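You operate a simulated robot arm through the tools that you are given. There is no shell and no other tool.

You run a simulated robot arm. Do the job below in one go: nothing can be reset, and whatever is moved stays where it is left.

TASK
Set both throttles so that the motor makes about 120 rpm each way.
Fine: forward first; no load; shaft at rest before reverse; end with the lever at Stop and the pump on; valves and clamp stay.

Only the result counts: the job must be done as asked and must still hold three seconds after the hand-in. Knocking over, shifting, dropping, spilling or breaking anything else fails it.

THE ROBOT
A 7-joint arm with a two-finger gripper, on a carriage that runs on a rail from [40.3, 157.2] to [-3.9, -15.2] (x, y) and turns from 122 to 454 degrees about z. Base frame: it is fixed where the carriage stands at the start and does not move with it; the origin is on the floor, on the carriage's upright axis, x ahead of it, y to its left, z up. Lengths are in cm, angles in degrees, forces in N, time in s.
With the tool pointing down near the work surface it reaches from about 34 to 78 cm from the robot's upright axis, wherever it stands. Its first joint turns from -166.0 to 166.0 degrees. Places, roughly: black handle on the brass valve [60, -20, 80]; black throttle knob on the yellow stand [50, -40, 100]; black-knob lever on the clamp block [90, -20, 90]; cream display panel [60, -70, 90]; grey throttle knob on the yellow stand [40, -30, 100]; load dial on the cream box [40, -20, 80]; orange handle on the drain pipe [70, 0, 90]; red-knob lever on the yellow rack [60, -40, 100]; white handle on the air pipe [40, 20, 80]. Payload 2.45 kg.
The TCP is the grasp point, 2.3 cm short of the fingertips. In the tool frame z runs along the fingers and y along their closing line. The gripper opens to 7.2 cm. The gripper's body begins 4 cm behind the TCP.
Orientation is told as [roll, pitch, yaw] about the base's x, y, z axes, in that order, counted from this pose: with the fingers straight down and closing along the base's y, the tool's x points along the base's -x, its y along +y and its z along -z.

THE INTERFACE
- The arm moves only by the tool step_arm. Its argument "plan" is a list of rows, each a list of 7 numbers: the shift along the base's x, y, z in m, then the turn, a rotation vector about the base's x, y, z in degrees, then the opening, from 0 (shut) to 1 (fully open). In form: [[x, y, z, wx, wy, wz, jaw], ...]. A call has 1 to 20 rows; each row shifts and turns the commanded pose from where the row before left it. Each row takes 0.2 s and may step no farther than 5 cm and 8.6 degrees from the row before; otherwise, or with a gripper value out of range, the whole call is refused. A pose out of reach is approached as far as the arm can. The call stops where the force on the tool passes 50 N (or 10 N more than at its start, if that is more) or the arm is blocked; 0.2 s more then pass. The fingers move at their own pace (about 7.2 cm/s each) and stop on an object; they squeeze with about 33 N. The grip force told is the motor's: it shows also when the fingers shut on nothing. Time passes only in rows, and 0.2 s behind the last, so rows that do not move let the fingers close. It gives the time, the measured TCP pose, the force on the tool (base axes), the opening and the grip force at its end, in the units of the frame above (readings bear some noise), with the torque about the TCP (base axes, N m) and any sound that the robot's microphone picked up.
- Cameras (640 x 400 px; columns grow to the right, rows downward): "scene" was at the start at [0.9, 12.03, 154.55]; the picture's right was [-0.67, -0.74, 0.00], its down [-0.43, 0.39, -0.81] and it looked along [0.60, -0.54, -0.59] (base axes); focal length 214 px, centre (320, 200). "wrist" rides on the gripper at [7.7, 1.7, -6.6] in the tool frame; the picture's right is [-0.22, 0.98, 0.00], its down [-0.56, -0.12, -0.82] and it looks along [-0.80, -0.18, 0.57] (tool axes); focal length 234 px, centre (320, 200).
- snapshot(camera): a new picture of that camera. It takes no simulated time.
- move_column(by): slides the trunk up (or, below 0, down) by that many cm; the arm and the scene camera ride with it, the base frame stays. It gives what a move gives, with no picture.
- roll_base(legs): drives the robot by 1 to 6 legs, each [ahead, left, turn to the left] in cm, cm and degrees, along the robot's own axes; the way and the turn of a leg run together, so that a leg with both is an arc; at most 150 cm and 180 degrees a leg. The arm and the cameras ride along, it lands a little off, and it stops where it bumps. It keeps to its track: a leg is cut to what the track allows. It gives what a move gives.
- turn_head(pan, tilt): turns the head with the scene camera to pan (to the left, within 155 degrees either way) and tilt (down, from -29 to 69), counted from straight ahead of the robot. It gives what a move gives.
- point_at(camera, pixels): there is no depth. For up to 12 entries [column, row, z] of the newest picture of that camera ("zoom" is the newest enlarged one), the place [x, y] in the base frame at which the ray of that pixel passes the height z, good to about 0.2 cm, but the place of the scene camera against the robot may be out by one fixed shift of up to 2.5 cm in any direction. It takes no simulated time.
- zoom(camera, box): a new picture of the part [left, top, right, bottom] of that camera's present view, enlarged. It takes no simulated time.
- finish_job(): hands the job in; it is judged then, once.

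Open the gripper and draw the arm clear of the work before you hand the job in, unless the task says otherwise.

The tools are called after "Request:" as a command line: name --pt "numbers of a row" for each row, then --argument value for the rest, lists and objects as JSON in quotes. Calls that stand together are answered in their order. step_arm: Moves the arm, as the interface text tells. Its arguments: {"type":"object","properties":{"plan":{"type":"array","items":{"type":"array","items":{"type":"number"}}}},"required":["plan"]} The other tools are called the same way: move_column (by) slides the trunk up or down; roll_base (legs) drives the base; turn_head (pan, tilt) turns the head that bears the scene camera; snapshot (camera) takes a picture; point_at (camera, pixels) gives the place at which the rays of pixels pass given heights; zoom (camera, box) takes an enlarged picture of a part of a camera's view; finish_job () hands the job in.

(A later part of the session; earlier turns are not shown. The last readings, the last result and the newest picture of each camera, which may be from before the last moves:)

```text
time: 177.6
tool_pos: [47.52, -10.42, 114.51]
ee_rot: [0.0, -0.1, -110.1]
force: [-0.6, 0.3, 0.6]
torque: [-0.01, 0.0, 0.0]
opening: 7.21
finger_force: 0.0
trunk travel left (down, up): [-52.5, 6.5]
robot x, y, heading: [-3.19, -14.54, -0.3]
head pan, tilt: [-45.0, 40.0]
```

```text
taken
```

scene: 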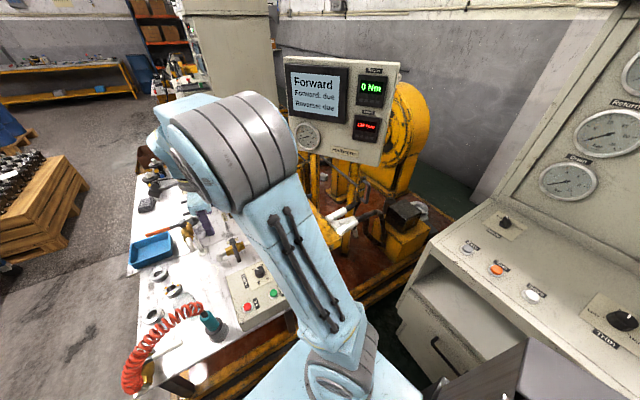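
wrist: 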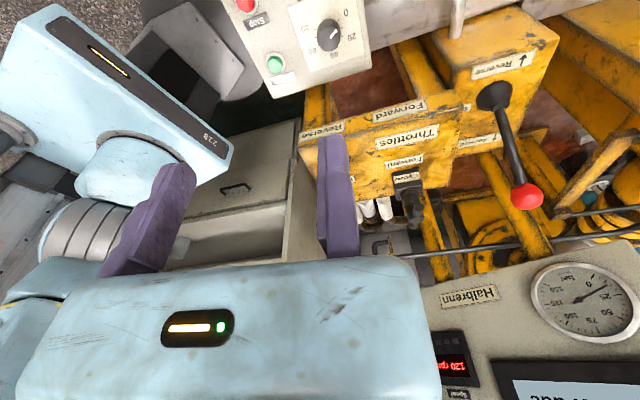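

The load dial is at wrist (328,35). I zoom in on it and on the two buttons, and also on the motor and clamp for anything I've missed.

Request:
zoom --camera "wrist" --box '[288, 0, 368, 70]'

Request:
zoom --camera "wrist" --box '[230, 0, 310, 80]'

Request:
zoom --camera "scene" --box '[230, 250, 290, 320]'

Request:
zoom --camera "wrist" --box '[410, 250, 640, 400]'

```text
5.71 times, centred on (328, 35) of wrist
```

zoom: 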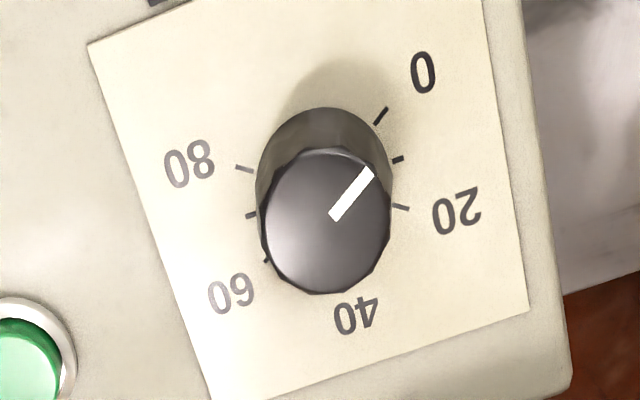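

```text
5.00 times, centred on (270, 40) of wrist
```

zoom: 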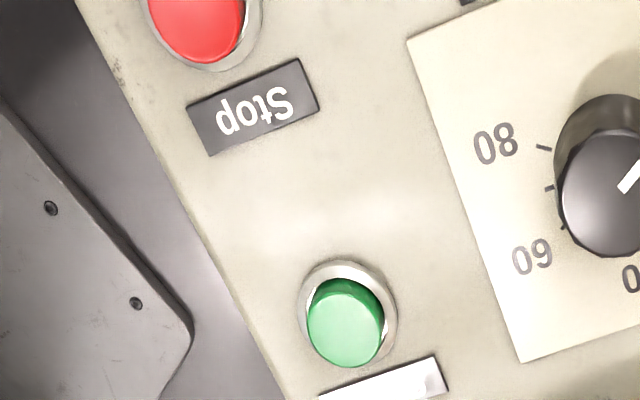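

```text
5.71 times, centred on (260, 285) of scene
```

zoom: 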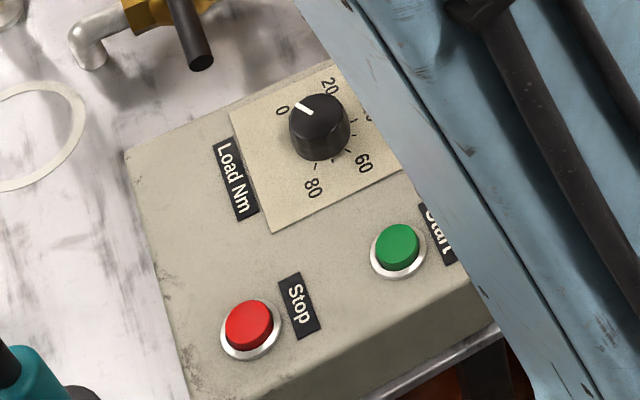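

```text
2.67 times, centred on (525, 325) of wrist
```

zoom: 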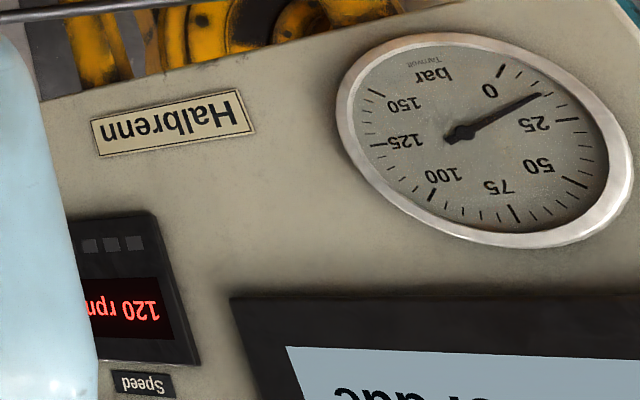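

The dial pointer is parallel with the 0 tick, so there's no load. With the hand well clear, I wait out a longer run at this setting.

Request:
step_arm --pt "0 0 0 0 0 0 1" --pt "0 0 0 0 0 0 1" --pt "0 0 0 0 0 0 1" --pt "0 0 0 0 0 0 1" --pt "0 0 0 0 0 0 1" --pt "0 0 0 0 0 0 1" --pt "0 0 0 0 0 0 1" --pt "0 0 0 0 0 0 1" --pt "0 0 0 0 0 0 1" --pt "0 0 0 0 0 0 1" --pt "0 0 0 0 0 0 1" --pt "0 0 0 0 0 0 1" --pt "0 0 0 0 0 0 1" --pt "0 0 0 0 0 0 1" --pt "0 0 0 0 0 0 1" --pt "0 0 0 0 0 0 1" --pt "0 0 0 0 0 0 1" --pt "0 0 0 0 0 0 1" --pt "0 0 0 0 0 0 1" --pt "0 0 0 0 0 0 1"

Request:
step_arm --pt "0 0 0 0 0 0 1" --pt "0 0 0 0 0 0 1" --pt "0 0 0 0 0 0 1" --pt "0 0 0 0 0 0 1" --pt "0 0 0 0 0 0 1" --pt "0 0 0 0 0 0 1" --pt "0 0 0 0 0 0 1" --pt "0 0 0 0 0 0 1" --pt "0 0 0 0 0 0 1" --pt "0 0 0 0 0 0 1" --pt "0 0 0 0 0 0 1" --pt "0 0 0 0 0 0 1" --pt "0 0 0 0 0 0 1" --pt "0 0 0 0 0 0 1" --pt "0 0 0 0 0 0 1" --pt "0 0 0 0 0 0 1" --pt "0 0 0 0 0 0 1" --pt "0 0 0 0 0 0 1" --pt "0 0 0 0 0 0 1" --pt "0 0 0 0 0 0 1"

Request:
step_arm --pt "0 0 0 0 0 0 1" --pt "0 0 0 0 0 0 1" --pt "0 0 0 0 0 0 1" --pt "0 0 0 0 0 0 1" --pt "0 0 0 0 0 0 1" --pt "0 0 0 0 0 0 1" --pt "0 0 0 0 0 0 1" --pt "0 0 0 0 0 0 1" --pt "0 0 0 0 0 0 1" --pt "0 0 0 0 0 0 1" --pt "0 0 0 0 0 0 1" --pt "0 0 0 0 0 0 1" --pt "0 0 0 0 0 0 1" --pt "0 0 0 0 0 0 1" --pt "0 0 0 0 0 0 1" --pt "0 0 0 0 0 0 1" --pt "0 0 0 0 0 0 1" --pt "0 0 0 0 0 0 1" --pt "0 0 0 0 0 0 1" --pt "0 0 0 0 0 0 1"

Request:
zoom --camera "scene" --box '[280, 60, 400, 160]'

Request:
zoom --camera "scene" --box '[120, 90, 340, 260]'

```text
time: 181.8
tool_pos: [47.39, -10.51, 114.52]
ee_rot: [0.0, -0.1, -110.1]
force: [0.1, -0.2, -0.4]
torque: [0.01, 0.01, 0.0]
opening: 7.2
finger_force: 0.0
trunk travel left (down, up): [-52.5, 6.5]
robot x, y, heading: [-4.04, -14.37, 0.2]
head pan, tilt: [-45.0, 40.0]
```

```text
time: 186.0
tool_pos: [47.39, -10.36, 114.52]
ee_rot: [0.0, -0.1, -109.9]
force: [-0.7, 0.1, -0.1]
torque: [0.02, 0.0, -0.02]
opening: 7.19
finger_force: 0.1
trunk travel left (down, up): [-52.5, 6.5]
robot x, y, heading: [-3.5, -14.24, 0.2]
head pan, tilt: [-45.0, 40.0]
```

```text
time: 190.2
tool_pos: [47.41, -10.45, 114.51]
ee_rot: [0.0, 0.0, -110.0]
force: [0.3, -0.5, 0.7]
torque: [0.01, 0.01, 0.02]
opening: 7.2
finger_force: 0.0
trunk travel left (down, up): [-52.5, 6.5]
robot x, y, heading: [-3.57, -14.0, -0.1]
head pan, tilt: [-45.0, 40.0]
```

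```text
4.00 times, centred on (340, 110) of scene
```

zoom: 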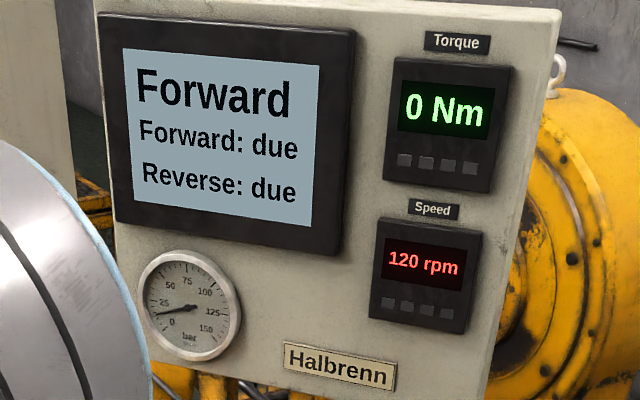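

```text
2.35 times, centred on (230, 175) of scene
```

zoom: 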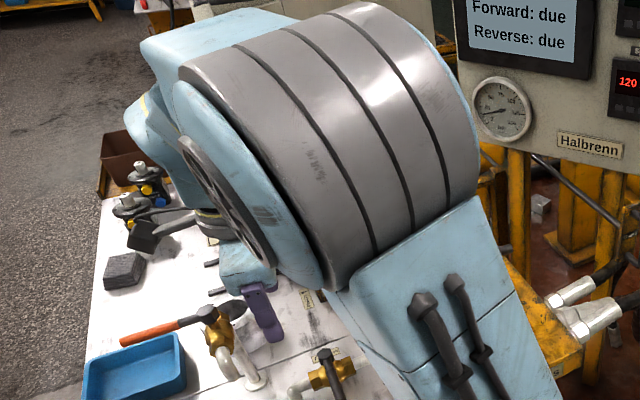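

Nothing changes even after 16 hands-off seconds at 120. Those "due" lines likely belong to the bench's own (load) test log rather than to this setting, so I take Forward as set at 120. I return to the lever to bring it to Stop.

Request:
step_arm --pt "0.01086 -0.02371 0 0 0 7.857 1" --pt "0.01086 -0.02371 0 0 0 7.857 1" --pt "0.01086 -0.02371 0 0 0 7.857 1" --pt "0.01086 -0.02371 0 0 0 7.857 1" --pt "0.01086 -0.02371 0 0 0 7.857 1" --pt "0.01086 -0.02371 0 0 0 7.857 1" --pt "0.01086 -0.02371 0 0 0 7.857 1" --pt "0.01086 -0.02371 -0.005 0 0 7.857 1" --pt "0.01086 -0.02371 -0.005 0 0 7.857 1" --pt "0.01086 -0.02371 -0.005 0 0 7.857 1" --pt "0.01086 -0.02371 -0.005 0 0 7.857 1" --pt "0.01086 -0.02371 -0.005 0 0 7.857 1" --pt "0.01086 -0.02371 -0.005 0 0 7.857 1" --pt "0.01086 -0.02371 -0.005 0 0 7.857 1" --pt "0 0 0 0 0 0 1"

Request:
snapshot --camera "wrist"

Request:
zoom --camera "scene" --box '[220, 60, 400, 230]'

```text
time: 193.4
tool_pos: [62.68, -43.66, 111.04]
ee_rot: [0.0, -0.1, 0.2]
force: [0.2, -0.9, -0.4]
torque: [-0.01, 0.01, 0.0]
opening: 7.21
finger_force: 0.0
trunk travel left (down, up): [-52.5, 6.5]
robot x, y, heading: [-3.3, -14.13, -0.0]
head pan, tilt: [-45.0, 40.0]
```

```text
taken
```

wrist: 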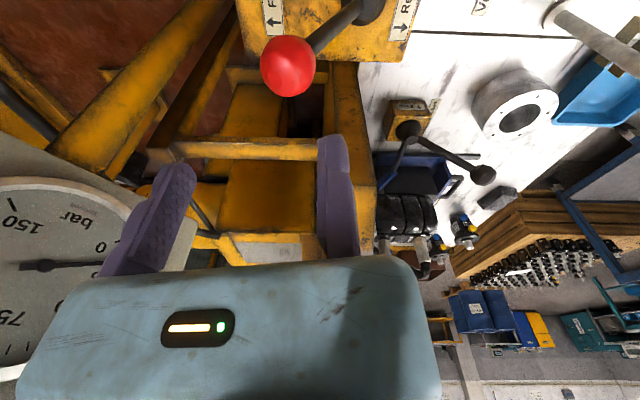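

```text
2.35 times, centred on (310, 145) of scene
```

zoom: 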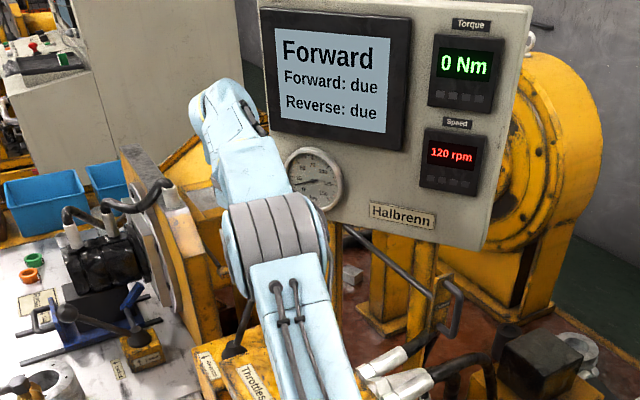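

Before going to reverse, one cheap check: a clean forward run from rest with no throttle change during it. First I bring the lever to Stop.

Request:
step_arm --pt "0 0 -0.035 0 0 0 1" --pt "0 0 -0.035 0 0 0 1" --pt "0 0 -0.03 0 0 0 1" --pt "0 0 0 0 0 0 0.8" --pt "0 0 0 0 0 0 0.62" --pt "0 0 0 0 0 0 0.62" --pt "0.0021 0.0084 0.0039 0 0 0 0.6" --pt "0.0022 0.0087 0.0034 0 0 0 0.6" --pt "0.0022 0.0089 0.0029 0 0 0 0.6" --pt "0.0022 0.0088 0.0024 0 0 0 0.6" --pt "0.0023 0.0091 0.0019 0 0 0 0.6" --pt "0.0023 0.0092 0.0013 0 0 0 0.6" --pt "0.0023 0.0093 0.0008 0 0 0 0.6" --pt "0.0023 0.0088 0.0003 0 0 0 0.6" --pt "0 0 0 0 0 0 0.6" --pt "0 0 0 0 0 0 0.6" --pt "0 0 0 0 0 0 0.66" --pt "0 0 0 0 0 0 0.66" --pt "0 0 0 0 0 0 0.66" --pt "0 0 0 0 0 0 0.66"

Request:
zoom --camera "scene" --box '[220, 60, 400, 230]'

Request:
snapshot --camera "wrist"

```text
time: 197.6
tool_pos: [64.5, -36.48, 102.73]
ee_rot: [0.1, -0.1, 0.0]
force: [0.1, -0.3, 0.0]
torque: [0.0, 0.0, 0.0]
opening: 4.75
finger_force: 0.1
trunk travel left (down, up): [-52.5, 6.5]
robot x, y, heading: [-3.47, -14.56, 0.2]
head pan, tilt: [-45.0, 40.0]
```

```text
2.35 times, centred on (310, 145) of scene
```

zoom: 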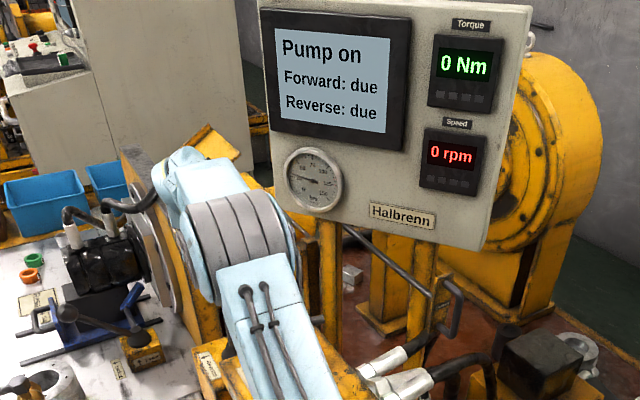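

```text
taken
```

wrist: 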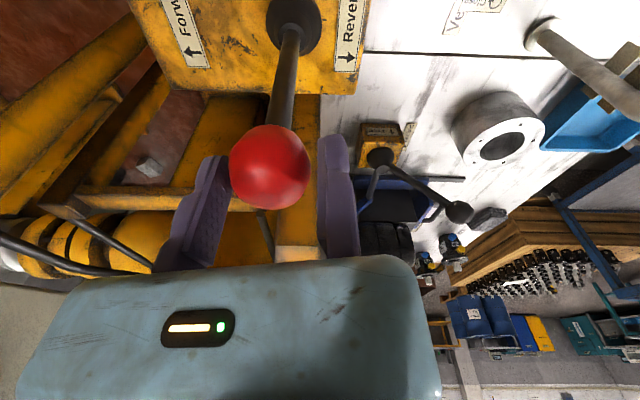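

The shaft is at rest. I start the clean forward run: lever to Forward, hold about two seconds at speed beside it, and read.

Request:
step_arm --pt "-0.0005 -0.003 0 0 0 0 0.66" --pt "-0.0023 -0.0092 -0.0003 0 0 0 0.66" --pt "-0.0023 -0.0093 -0.0008 0 0 0 0.66" --pt "-0.0023 -0.0092 -0.0013 0 0 0 0.66" --pt "-0.0023 -0.0091 -0.0019 0 0 0 0.66" --pt "-0.0022 -0.0088 -0.0024 0 0 0 0.66" --pt "-0.0022 -0.0089 -0.0029 0 0 0 0.66" --pt "-0.0022 -0.0087 -0.0034 0 0 0 0.66" --pt "-0.0021 -0.0084 -0.0039 0 0 0 0.66" --pt "0 0 0 0 0 0 0.66" --pt "0 0 0 0 0 0 0.66" --pt "0 0 0 0 0 0 0.66" --pt "0 0 0 0 0 0 0.66" --pt "0 0 0 0 0 0 0.66" --pt "0 0 0 0 0 0 0.66" --pt "0 0 0 0 0 0 0.66" --pt "0 0 0 0 0 0 0.66" --pt "0 0 0 0 0 0 0.66" --pt "0 0 0 0 0 0 0.66" --pt "0 0 0 0 0 0 0.66"

Request:
zoom --camera "scene" --box '[220, 60, 400, 230]'

Request:
snapshot --camera "wrist"

```text
time: 201.8
tool_pos: [62.52, -43.99, 101.05]
ee_rot: [0.0, -0.1, 0.0]
force: [0.0, 0.1, 0.1]
torque: [0.03, -0.03, -0.01]
opening: 4.77
finger_force: 0.1
trunk travel left (down, up): [-52.5, 6.5]
robot x, y, heading: [-3.49, -14.27, -0.1]
head pan, tilt: [-45.0, 40.0]
```

```text
2.35 times, centred on (310, 145) of scene
```

zoom: 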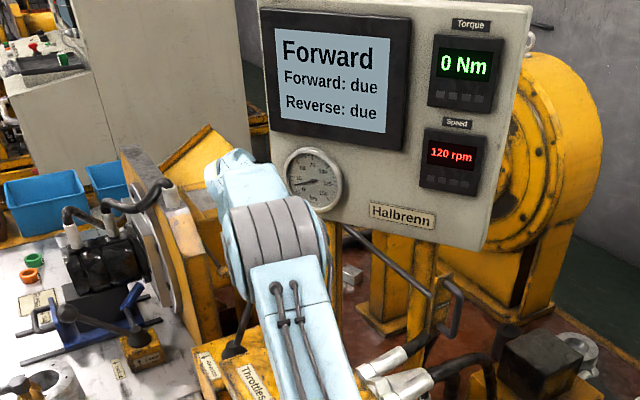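

```text
taken
```

wrist: 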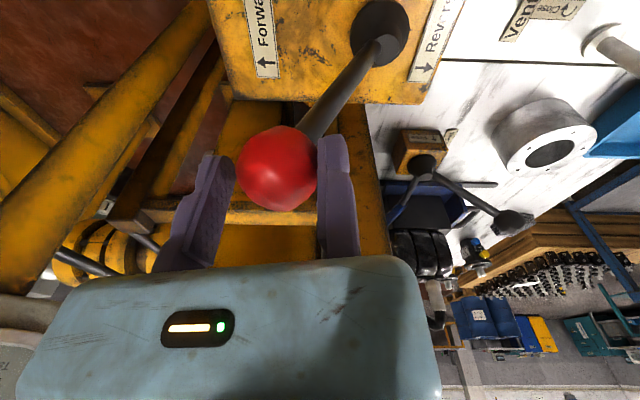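

120 rpm on the clean run. I let it run four seconds more, then return the lever to Stop and wait for rest.

Request:
step_arm --pt "0 0 0 0 0 0 0.66" --pt "0 0 0 0 0 0 0.66" --pt "0 0 0 0 0 0 0.66" --pt "0 0 0 0 0 0 0.66" --pt "0 0 0 0 0 0 0.66" --pt "0 0 0 0 0 0 0.66" --pt "0 0 0 0 0 0 0.66" --pt "0 0 0 0 0 0 0.66" --pt "0 0 0 0 0 0 0.66" --pt "0 0 0 0 0 0 0.66" --pt "0 0 0 0 0 0 0.66" --pt "0 0 0 0 0 0 0.66" --pt "0 0 0 0 0 0 0.66" --pt "0 0 0 0 0 0 0.66" --pt "0 0 0 0 0 0 0.66" --pt "0 0 0 0 0 0 0.66" --pt "0 0 0 0 0 0 0.66" --pt "0 0 0 0 0 0 0.66" --pt "0 0 0 0 0 0 0.66" --pt "0 0 0 0 0 0 0.66"

Request:
zoom --camera "scene" --box '[220, 60, 400, 230]'

Request:
step_arm --pt "0.0005 0.0034 0 0 0 0 0.62" --pt "0 0 0 0 0 0 0.62" --pt "0.0021 0.0084 0.0039 0 0 0 0.6" --pt "0.0022 0.0087 0.0034 0 0 0 0.6" --pt "0.0022 0.0089 0.0029 0 0 0 0.6" --pt "0.0022 0.0088 0.0024 0 0 0 0.6" --pt "0.0023 0.0091 0.0019 0 0 0 0.6" --pt "0.0023 0.0092 0.0013 0 0 0 0.6" --pt "0.0023 0.0093 0.0008 0 0 0 0.6" --pt "0.0023 0.0088 0.0003 0 0 0 0.6" --pt "0 0 0 0 0 0 0.6" --pt "0 0 0 0 0 0 0.6" --pt "0 0 0 0 0 0 0.66" --pt "0 0 0 0 0 0 0.66" --pt "0 0 0 0 0 0 0.66" --pt "0 0 0 0 0 0 0.66" --pt "0 0 0 0 0 0 0.66"

Request:
zoom --camera "scene" --box '[220, 60, 400, 230]'

Request:
snapshot --camera "wrist"

```text
time: 206.0
tool_pos: [62.6, -44.02, 100.89]
ee_rot: [0.0, -0.1, 0.0]
force: [0.4, -0.7, -0.7]
torque: [0.02, 0.05, 0.01]
opening: 4.75
finger_force: 0.1
trunk travel left (down, up): [-52.5, 6.5]
robot x, y, heading: [-3.36, -14.3, -0.3]
head pan, tilt: [-45.0, 40.0]
```

```text
2.35 times, centred on (310, 145) of scene
```

zoom: 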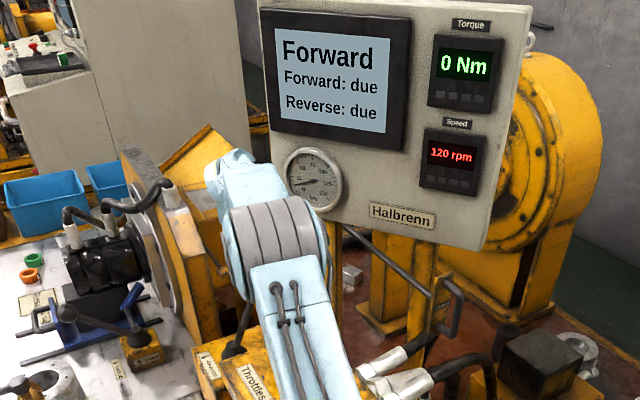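

```text
time: 209.6
tool_pos: [64.42, -36.65, 102.66]
ee_rot: [0.1, -0.1, 0.1]
force: [-0.1, -0.4, -0.3]
torque: [-0.01, 0.01, 0.03]
opening: 4.74
finger_force: 0.2
trunk travel left (down, up): [-52.5, 6.5]
robot x, y, heading: [-3.82, -14.31, 0.3]
head pan, tilt: [-45.0, 40.0]
```

```text
2.35 times, centred on (310, 145) of scene
```

zoom: 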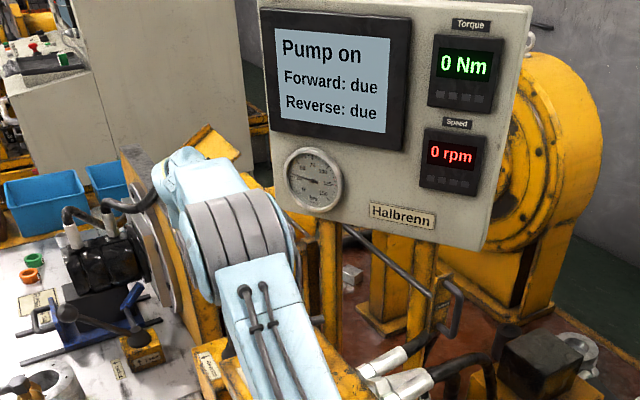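

```text
taken
```

wrist: 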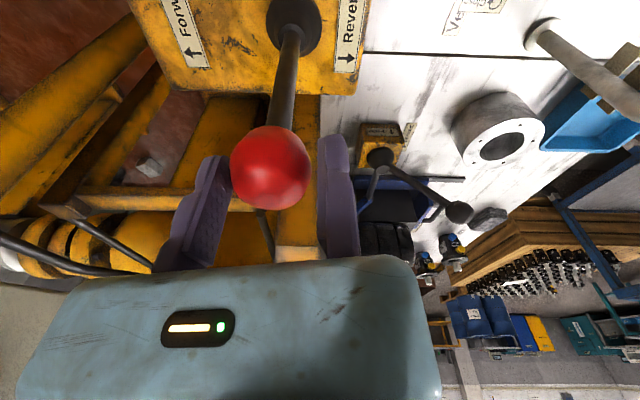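

The panel is back at "Pump on", 0 rpm and "due" as before, so I leave that aside: Forward reads a steady 120. With the shaft at rest I now push the lever to Reverse (+y) along its arc and read the speed.

Request:
step_arm --pt "0.0005 0.004 0 0 0 0 0.6" --pt "0.0023 0.0092 -0.0003 0 0 0 0.6" --pt "0.0023 0.0093 -0.0008 0 0 0 0.6" --pt "0.0023 0.0092 -0.0013 0 0 0 0.6" --pt "0.0023 0.0091 -0.0019 0 0 0 0.6" --pt "0.0022 0.0088 -0.0024 0 0 0 0.6" --pt "0.0022 0.0089 -0.0029 0 0 0 0.6" --pt "0 0 0 0 0 0 0.6" --pt "0 0 0 0 0 0 0.6"

Request:
zoom --camera "scene" --box '[220, 60, 400, 230]'

Request:
snapshot --camera "wrist"

```text
time: 211.6
tool_pos: [65.87, -30.59, 101.77]
ee_rot: [0.0, -0.1, 0.0]
force: [0.4, 0.8, -1.0]
torque: [0.0, 0.0, -0.01]
opening: 4.31
finger_force: 0.1
trunk travel left (down, up): [-52.5, 6.5]
robot x, y, heading: [-3.43, -14.38, -0.1]
head pan, tilt: [-45.0, 40.0]
```

```text
2.35 times, centred on (310, 145) of scene
```

zoom: 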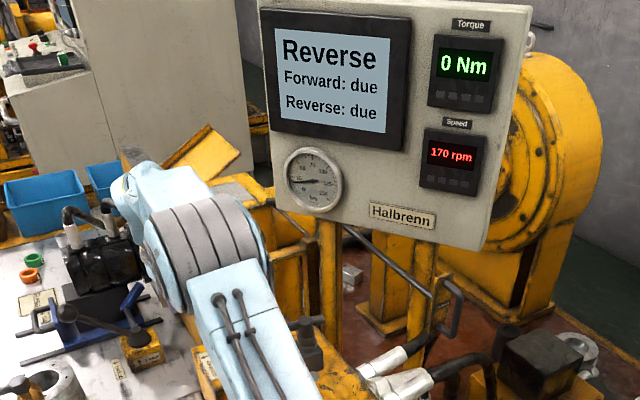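

```text
taken
```

wrist: 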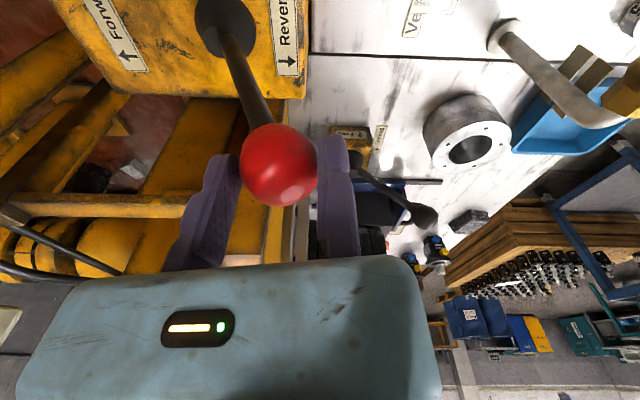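

"Reverse" shows with 170 rpm and rising. I take the lever the rest of the way over, then open and read the settled speed.

Request:
step_arm --pt "0.0022 0.0087 -0.0034 0 0 0 0.6" --pt "0.0021 0.0084 -0.0039 0 0 0 0.6" --pt "0 0 0 0 0 0 0.6" --pt "0 0 0 0 0 0 0.8" --pt "0 0 0 0 0 0 1" --pt "0 0 0 0 0 0 1" --pt "0 0 0 0 0 0 1" --pt "0 0 0 0 0 0 1"

Request:
zoom --camera "scene" --box '[220, 60, 400, 230]'

Request:
snapshot --camera "wrist"

```text
time: 213.4
tool_pos: [66.25, -28.99, 100.95]
ee_rot: [0.1, -0.1, 0.0]
force: [0.0, 0.2, -0.8]
torque: [-0.04, 0.01, -0.03]
opening: 7.18
finger_force: 0.1
trunk travel left (down, up): [-52.5, 6.5]
robot x, y, heading: [-3.52, -14.14, 0.0]
head pan, tilt: [-45.0, 40.0]
```

```text
2.35 times, centred on (310, 145) of scene
```

zoom: 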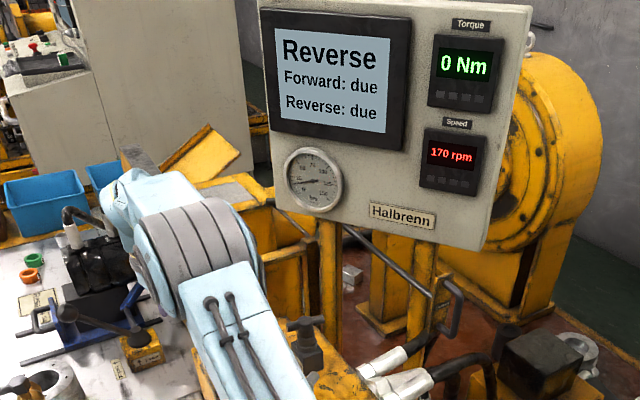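

```text
taken
```

wrist: 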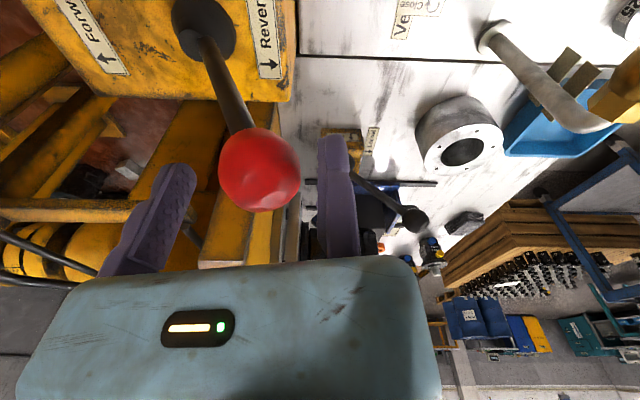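

Reverse has settled at 170 rpm with the lever fully over. I rise clear and go over the grey (Reverse) throttle with yaw about -74, to look at its bar and its Close arrow.

Request:
step_arm --pt "0 0 0.03 0 0 0 1" --pt "0 0 0.04 0 0 0 1" --pt "0 0 0.04 0 0 0 1" --pt "-0.03 -0.0015 0 0 0 -7.4 1" --pt "-0.03 -0.0015 0 0 0 -7.4 1" --pt "-0.03 -0.0015 0 0 0 -7.4 1" --pt "-0.03 -0.0015 0 0 0 -7.4 1" --pt "-0.03 -0.0015 0 0 0 -7.4 1" --pt "-0.03 -0.0015 0 0 0 -7.4 1" --pt "-0.03 -0.0015 0 0 0 -7.4 1" --pt "-0.03 -0.0015 0 0 0 -7.4 1" --pt "-0.03 -0.0015 0 0 0 -7.4 1" --pt "-0.03 -0.0015 0 0 0 -7.4 1" --pt "0 0 0 0 0 0 1"

Request:
snapshot --camera "wrist"

Request:
snapshot --camera "scene"

```text
time: 216.4
tool_pos: [36.27, -30.52, 112.06]
ee_rot: [0.1, -0.2, -74.0]
force: [-0.1, 0.3, 0.2]
torque: [0.01, 0.0, -0.01]
opening: 7.2
finger_force: 0.0
trunk travel left (down, up): [-52.5, 6.5]
robot x, y, heading: [-3.57, -14.15, -0.1]
head pan, tilt: [-45.0, 40.0]
```

```text
taken
```

wrist: 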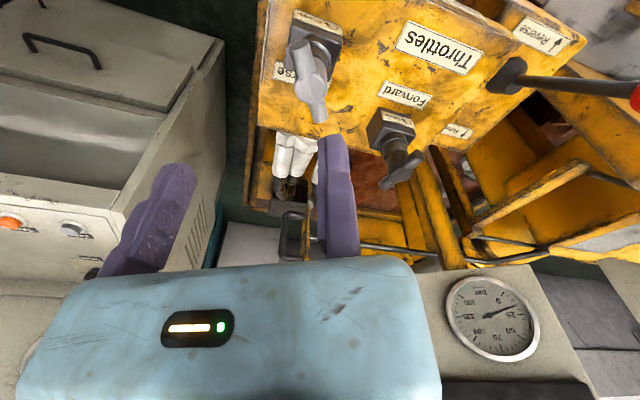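

```text
taken
```

scene: 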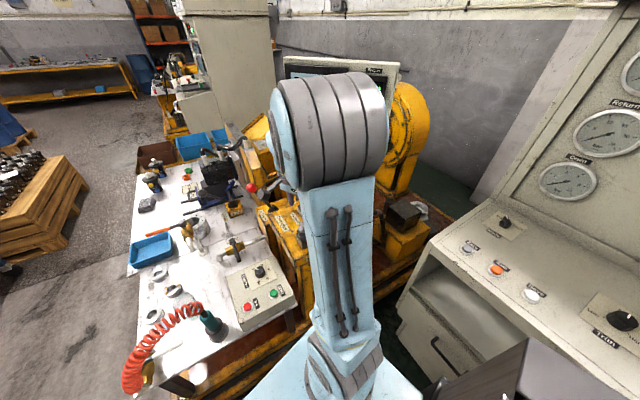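

The scene camera can't see the readout past the elbow here, but the wrist camera should catch it at the right edge once the hand is turned past about -82°. I zoom in on the grey knob's bar and its Close arrow.

Request:
zoom --camera "wrist" --box '[260, 0, 360, 130]'

Request:
point_at --camera "zoom" --pixels '[[320, 200, 100.2]]'

Request:
zoom --camera "wrist" --box '[280, 0, 350, 40]'

```text
3.08 times, centred on (310, 65) of wrist
```

zoom: 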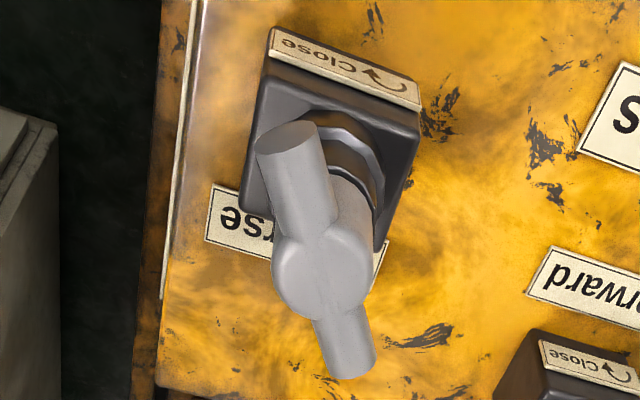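

```text
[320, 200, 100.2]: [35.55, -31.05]
```

```text
9.14 times, centred on (315, 20) of wrist
```

zoom: 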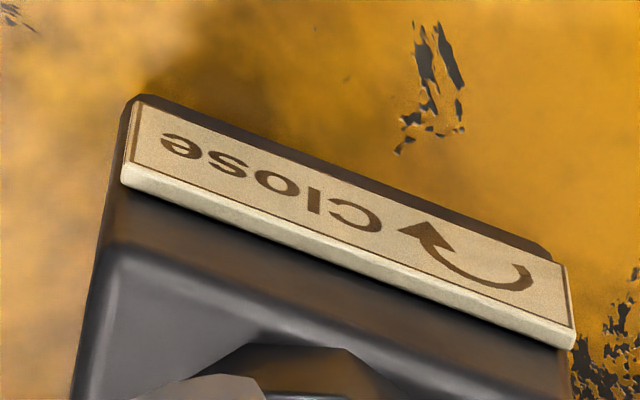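

Same arrow: clockwise closes. I locate the grey bar's ends and hub.

Request:
point_at --camera "wrist" --pixels '[[298.6, 43.9, 100.2], [318.2, 115, 100.2], [310, 85.1, 100.2], [310, 85.1, 101]]'

```text
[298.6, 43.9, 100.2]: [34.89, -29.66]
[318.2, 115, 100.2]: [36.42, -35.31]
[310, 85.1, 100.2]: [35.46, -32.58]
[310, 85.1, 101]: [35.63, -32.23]
```

The grey bar lies at about -75° with its hub at (35.65,-32.6). I lower the jaw over its near arm with the fixed finger on the +x side.

Request:
step_arm --pt "-0.0008 0.0035 0 0 0 -1 0.7" --pt "0 0 -0.035 0 0 0 0.7" --pt "0 0 -0.035 0 0 0 0.7" --pt "0 0 0 0 0 0 0.7"

Request:
zoom --camera "wrist" --box '[200, 40, 420, 240]'

```text
time: 217.4
tool_pos: [36.23, -30.15, 104.99]
ee_rot: [0.1, 0.0, -75.0]
force: [0.2, 0.6, -0.1]
torque: [0.0, -0.02, 0.03]
opening: 5.01
finger_force: 0.1
trunk travel left (down, up): [-52.5, 6.5]
robot x, y, heading: [-3.79, -14.15, -0.2]
head pan, tilt: [-45.0, 40.0]
```

```text
2.00 times, centred on (310, 140) of wrist
```

zoom: 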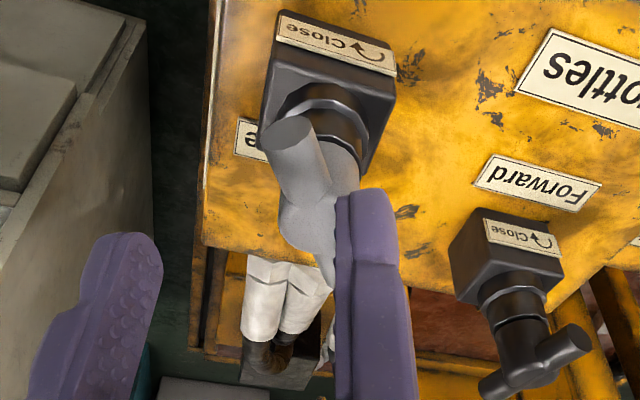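

The near arm is left of the fixed finger with some clearance. I descend the last 4 cm and look.

Request:
step_arm --pt "0 0 -0.015 0 0 0 0.7" --pt "0 0 -0.015 0 0 0 0.7" --pt "0 0 -0.01 0 0 0 0.7" --pt "0 0 0 0 0 0 0.7"

Request:
zoom --camera "wrist" --box '[200, 60, 420, 260]'

```text
time: 218.4
tool_pos: [36.09, -30.21, 100.94]
ee_rot: [0.0, 0.0, -75.1]
force: [-0.5, -0.3, -0.4]
torque: [0.02, 0.0, 0.0]
opening: 5.06
finger_force: 0.0
trunk travel left (down, up): [-52.5, 6.5]
robot x, y, heading: [-3.16, -14.1, 0.2]
head pan, tilt: [-45.0, 40.0]
```

```text
2.00 times, centred on (310, 160) of wrist
```

zoom: 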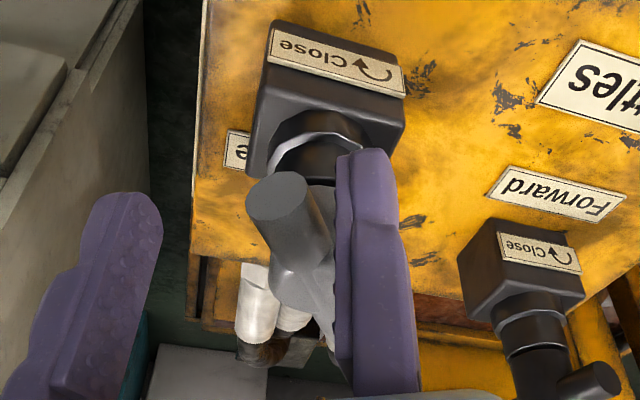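

The arm sits between the fingers with no contact force. I shift 0.2 cm toward it and close.

Request:
step_arm --pt "-0.0019 -0.0005 0 0 0 0 0.4" --pt "0 0 0 0 0 0 0.2" --pt "0 0 0 0 0 0 0.1" --pt "0 0 0 0 0 0 0.1" --pt "0 0 0 0 0 0 0.1"

Request:
snapshot --camera "wrist"

Request:
snapshot --camera "scene"

```text
time: 219.6
tool_pos: [35.91, -30.14, 101.02]
ee_rot: [0.0, 0.1, -75.0]
force: [-8.3, 1.8, -2.7]
torque: [0.18, 0.15, -0.2]
opening: 1.77
finger_force: 43.6
trunk travel left (down, up): [-52.5, 6.5]
robot x, y, heading: [-3.59, -14.42, 0.1]
head pan, tilt: [-45.0, 40.0]
```

```text
taken
```

wrist: 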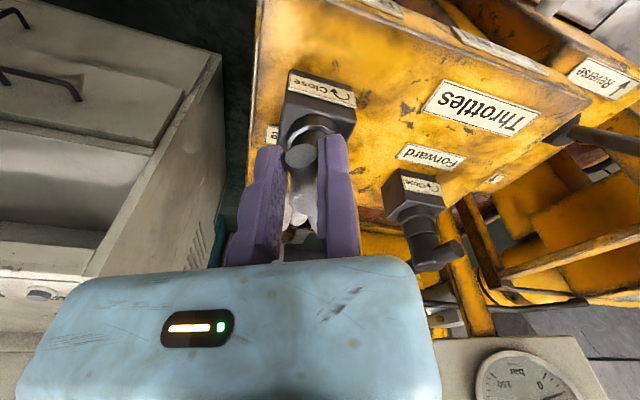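

```text
taken
```

scene: 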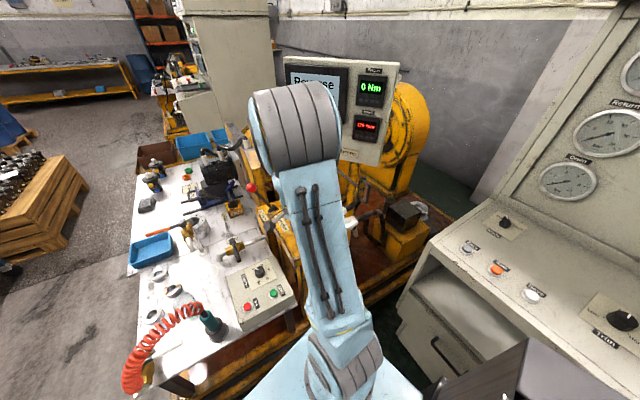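

With the hand lowered, the scene camera sees the readout again at (366,127). I turn the grey arm clockwise 30° along the arc.

Request:
step_arm --pt "0.0032 -0.0005 0 0 0 -7.5 0.1" --pt "0.0031 -0.001 0 0 0 -7.5 0.1" --pt "0.0029 -0.0013 0 0 0 -7.5 0.1" --pt "0.0027 -0.0017 0 0 0 -7.5 0.1" --pt "0 0 0 0 0 0 0.1" --pt "0 0 0 0 0 0 0.1" --pt "0 0 0 0 0 0 0.1" --pt "0 0 0 0 0 0 0.1" --pt "0 0 0 0 0 0 0.1"

Request:
zoom --camera "scene" --box '[280, 60, 400, 160]'

Request:
zoom --camera "wrist" --box '[200, 60, 420, 260]'

```text
time: 221.6
tool_pos: [37.43, -30.5, 101.11]
ee_rot: [0.2, -0.1, -105.0]
force: [13.5, -3.6, 14.0]
torque: [-0.36, -0.09, 0.39]
opening: 1.77
finger_force: 43.6
trunk travel left (down, up): [-52.5, 6.5]
robot x, y, heading: [-3.7, -14.12, -0.1]
head pan, tilt: [-45.0, 40.0]
```

```text
4.00 times, centred on (340, 110) of scene
```

zoom: 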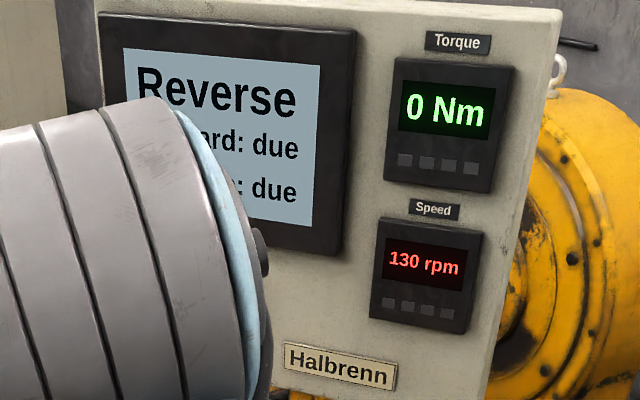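

```text
2.00 times, centred on (310, 160) of wrist
```

zoom: 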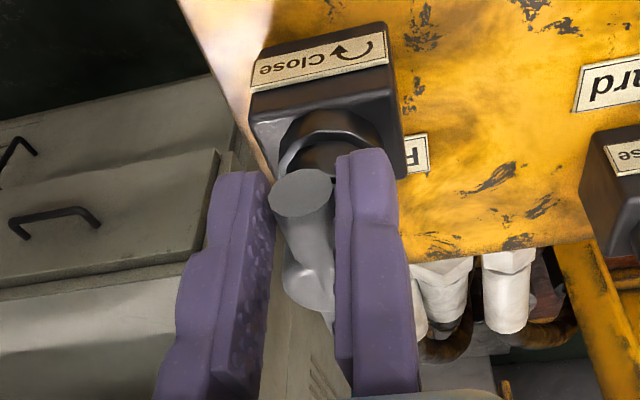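

130 rpm after 30°. Allowing for the spring-back seen on the other knob, I turn on to about -128 and read.

Request:
step_arm --pt "0.003 -0.0021 0 0 0 -7.5 0.1" --pt "0.0025 -0.0024 0 0 0 -7.5 0.1" --pt "0.0021 -0.0026 0 0 0 -7.5 0.1" --pt "0 0 0 0 0 0 0.1" --pt "0 0 0 0 0 0 0.1" --pt "0 0 0 0 0 0 0.1" --pt "0 0 0 0 0 0 0.1" --pt "0 0 0 0 0 0 0.1"

Request:
zoom --camera "scene" --box '[280, 60, 400, 160]'

Request:
zoom --camera "wrist" --box '[200, 60, 420, 260]'

```text
time: 223.4
tool_pos: [38.09, -31.22, 101.14]
ee_rot: [0.1, -0.1, -127.4]
force: [17.4, -2.2, 21.5]
torque: [-0.01, -0.19, 0.39]
opening: 1.78
finger_force: 43.2
trunk travel left (down, up): [-52.5, 6.5]
robot x, y, heading: [-4.02, -13.88, -0.1]
head pan, tilt: [-45.0, 40.0]
```

```text
4.00 times, centred on (340, 110) of scene
```

zoom: 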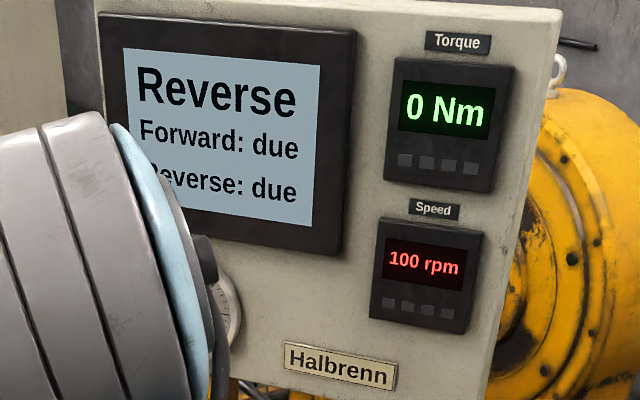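

```text
2.00 times, centred on (310, 160) of wrist
```

zoom: 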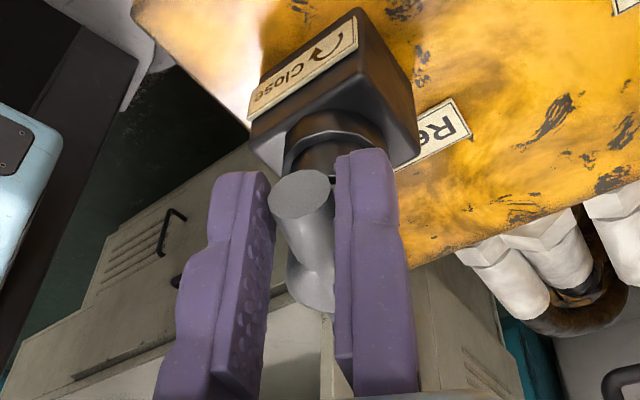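

100 rpm held at -127. I loosen, open, and read the resting value.

Request:
step_arm --pt "0 0 0 0 0 0 0.29" --pt "0 0 0 0 0 0 0.29" --pt "0 0 0 0 0 0 0.29" --pt "0 0 0 0 0 0 0.6" --pt "0 0 0 0 0 0 0.6" --pt "0 0 0 0 0 0 0.6" --pt "0 0 0 0 0 0 0.6" --pt "0 0 0 0 0 0 0.6" --pt "0 0 0 0 0 0 0.6"

Request:
zoom --camera "scene" --box '[280, 60, 400, 160]'

Request:
zoom --camera "wrist" --box '[200, 60, 420, 260]'

```text
time: 225.4
tool_pos: [37.93, -31.24, 101.06]
ee_rot: [0.0, -0.2, -127.5]
force: [0.8, 0.1, -0.2]
torque: [0.01, -0.02, 0.01]
opening: 4.34
finger_force: 0.2
trunk travel left (down, up): [-52.5, 6.5]
robot x, y, heading: [-3.71, -14.57, -0.0]
head pan, tilt: [-45.0, 40.0]
```

```text
4.00 times, centred on (340, 110) of scene
```

zoom: 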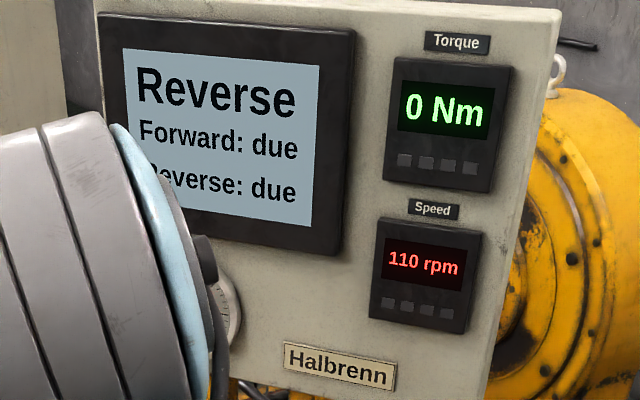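

```text
2.00 times, centred on (310, 160) of wrist
```

zoom: 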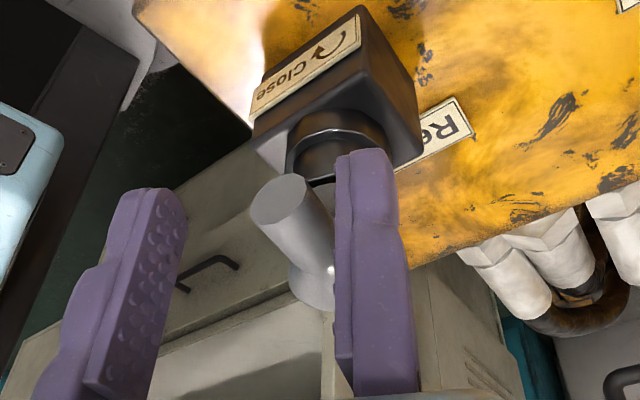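

It rests at 110. I realign to the bar (about -117), regrip, and then ease counter-clockwise to the middle of the 120 band.

Request:
step_arm --pt "0 0.0009 0 0 0 5.25 0.6" --pt "-0.0003 0.0009 0 0 0 5.25 0.6" --pt "0 0 0 0 0 0 0.6"

Request:
zoom --camera "wrist" --box '[200, 60, 420, 260]'

```text
time: 226.2
tool_pos: [37.98, -31.09, 100.93]
ee_rot: [0.0, -0.1, -116.8]
force: [-0.3, -0.1, 0.0]
torque: [0.02, 0.01, -0.04]
opening: 4.29
finger_force: 0.0
trunk travel left (down, up): [-52.5, 6.5]
robot x, y, heading: [-4.15, -14.17, -0.1]
head pan, tilt: [-45.0, 40.0]
```

```text
2.00 times, centred on (310, 160) of wrist
```

zoom: 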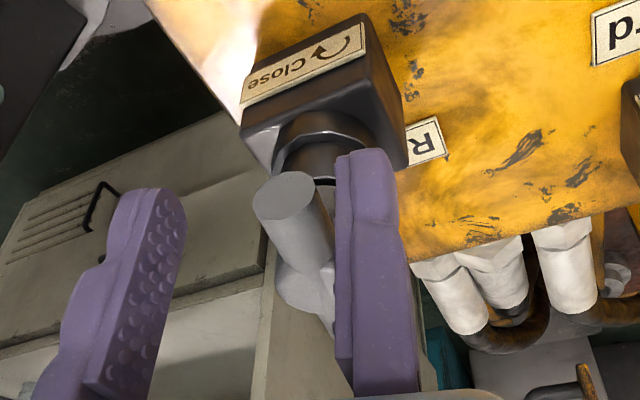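

The bar is about parallel. I close on it and read, then step counter-clockwise by 1.5°.

Request:
step_arm --pt "-0.0012 0.0006 0 0 0 0 0.35" --pt "-0.0007 0.0003 0 0 0 0 0.1" --pt "0 0 0 0 0 0 0.1" --pt "0 0 0 0 0 0 0.1" --pt "0 0 0 0 0 0 0.1" --pt "0 0 0 0 0 0 0.1"

Request:
zoom --camera "scene" --box '[280, 60, 400, 160]'

Request:
step_arm --pt "-0.0005 0.0005 0 0 0 1.5 0.1" --pt "0 0 0 0 0 0 0.1" --pt "0 0 0 0 0 0 0.1" --pt "0 0 0 0 0 0 0.1" --pt "0 0 0 0 0 0 0.1"

Request:
zoom --camera "scene" --box '[280, 60, 400, 160]'

Request:
step_arm --pt "-0.0005 0.0005 0 0 0 1.5 0.1" --pt "0 0 0 0 0 0 0.1" --pt "0 0 0 0 0 0 0.1" --pt "0 0 0 0 0 0 0.1" --pt "0 0 0 0 0 0 0.1"

Request:
zoom --camera "scene" --box '[280, 60, 400, 160]'

Request:
step_arm --pt "-0.0005 0.0005 0 0 0 1.5 0.1" --pt "0 0 0 0 0 0 0.1" --pt "0 0 0 0 0 0 0.1" --pt "0 0 0 0 0 0 0.1" --pt "0 0 0 0 0 0 0.1"

Request:
zoom --camera "scene" --box '[280, 60, 400, 160]'

```text
time: 227.6
tool_pos: [37.62, -31.04, 100.92]
ee_rot: [-0.1, -0.1, -117.1]
force: [0.8, 1.2, -3.2]
torque: [0.38, -0.18, -0.02]
opening: 1.79
finger_force: 43.4
trunk travel left (down, up): [-52.5, 6.5]
robot x, y, heading: [-3.53, -14.36, 0.0]
head pan, tilt: [-45.0, 40.0]
```

```text
4.00 times, centred on (340, 110) of scene
```

zoom: 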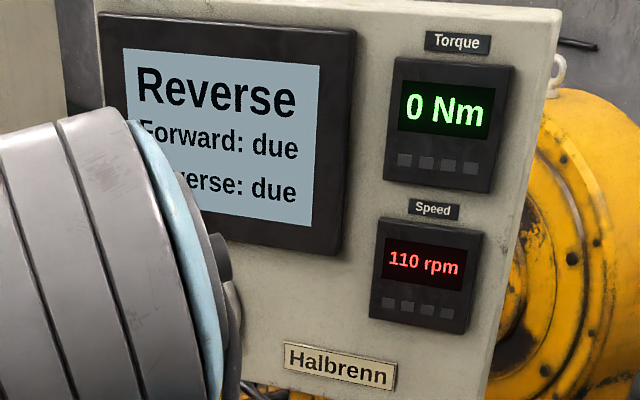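

```text
time: 228.8
tool_pos: [37.7, -30.9, 100.96]
ee_rot: [-0.1, -0.1, -115.5]
force: [0.3, 2.8, -6.9]
torque: [0.24, -0.1, -0.07]
opening: 1.79
finger_force: 43.5
trunk travel left (down, up): [-52.5, 6.5]
robot x, y, heading: [-3.58, -14.35, -0.0]
head pan, tilt: [-45.0, 40.0]
```

```text
4.00 times, centred on (340, 110) of scene
```

zoom: 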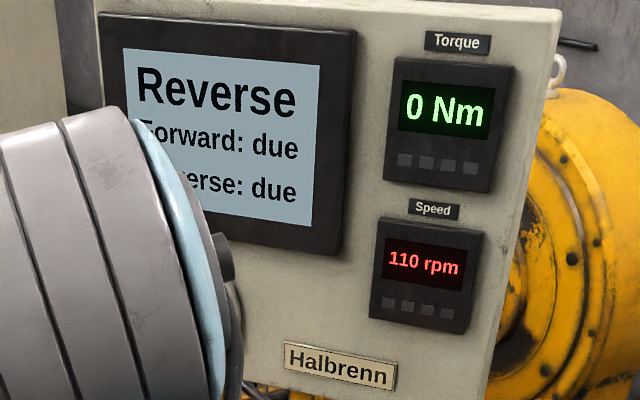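

```text
time: 230.0
tool_pos: [37.67, -30.93, 101.04]
ee_rot: [-0.1, -0.2, -114.0]
force: [-2.9, 2.0, -14.8]
torque: [0.1, -0.04, -0.15]
opening: 1.75
finger_force: 43.3
trunk travel left (down, up): [-52.5, 6.5]
robot x, y, heading: [-3.72, -14.22, 0.1]
head pan, tilt: [-45.0, 40.0]
```

```text
4.00 times, centred on (340, 110) of scene
```

zoom: 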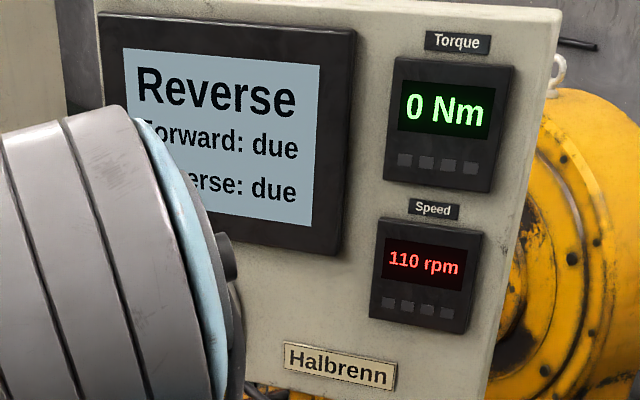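

```text
time: 231.2
tool_pos: [37.62, -30.78, 101.03]
ee_rot: [-0.2, -0.1, -112.5]
force: [-6.6, 5.0, -22.8]
torque: [0.01, -0.12, -0.22]
opening: 1.78
finger_force: 43.0
trunk travel left (down, up): [-52.5, 6.5]
robot x, y, heading: [-3.82, -13.84, -0.2]
head pan, tilt: [-45.0, 40.0]
```

```text
4.00 times, centred on (340, 110) of scene
```

zoom: 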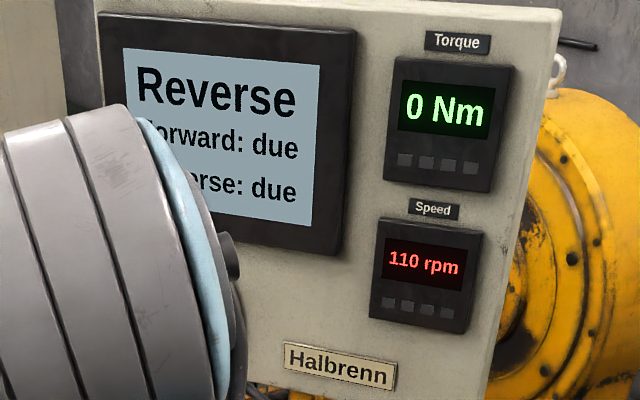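

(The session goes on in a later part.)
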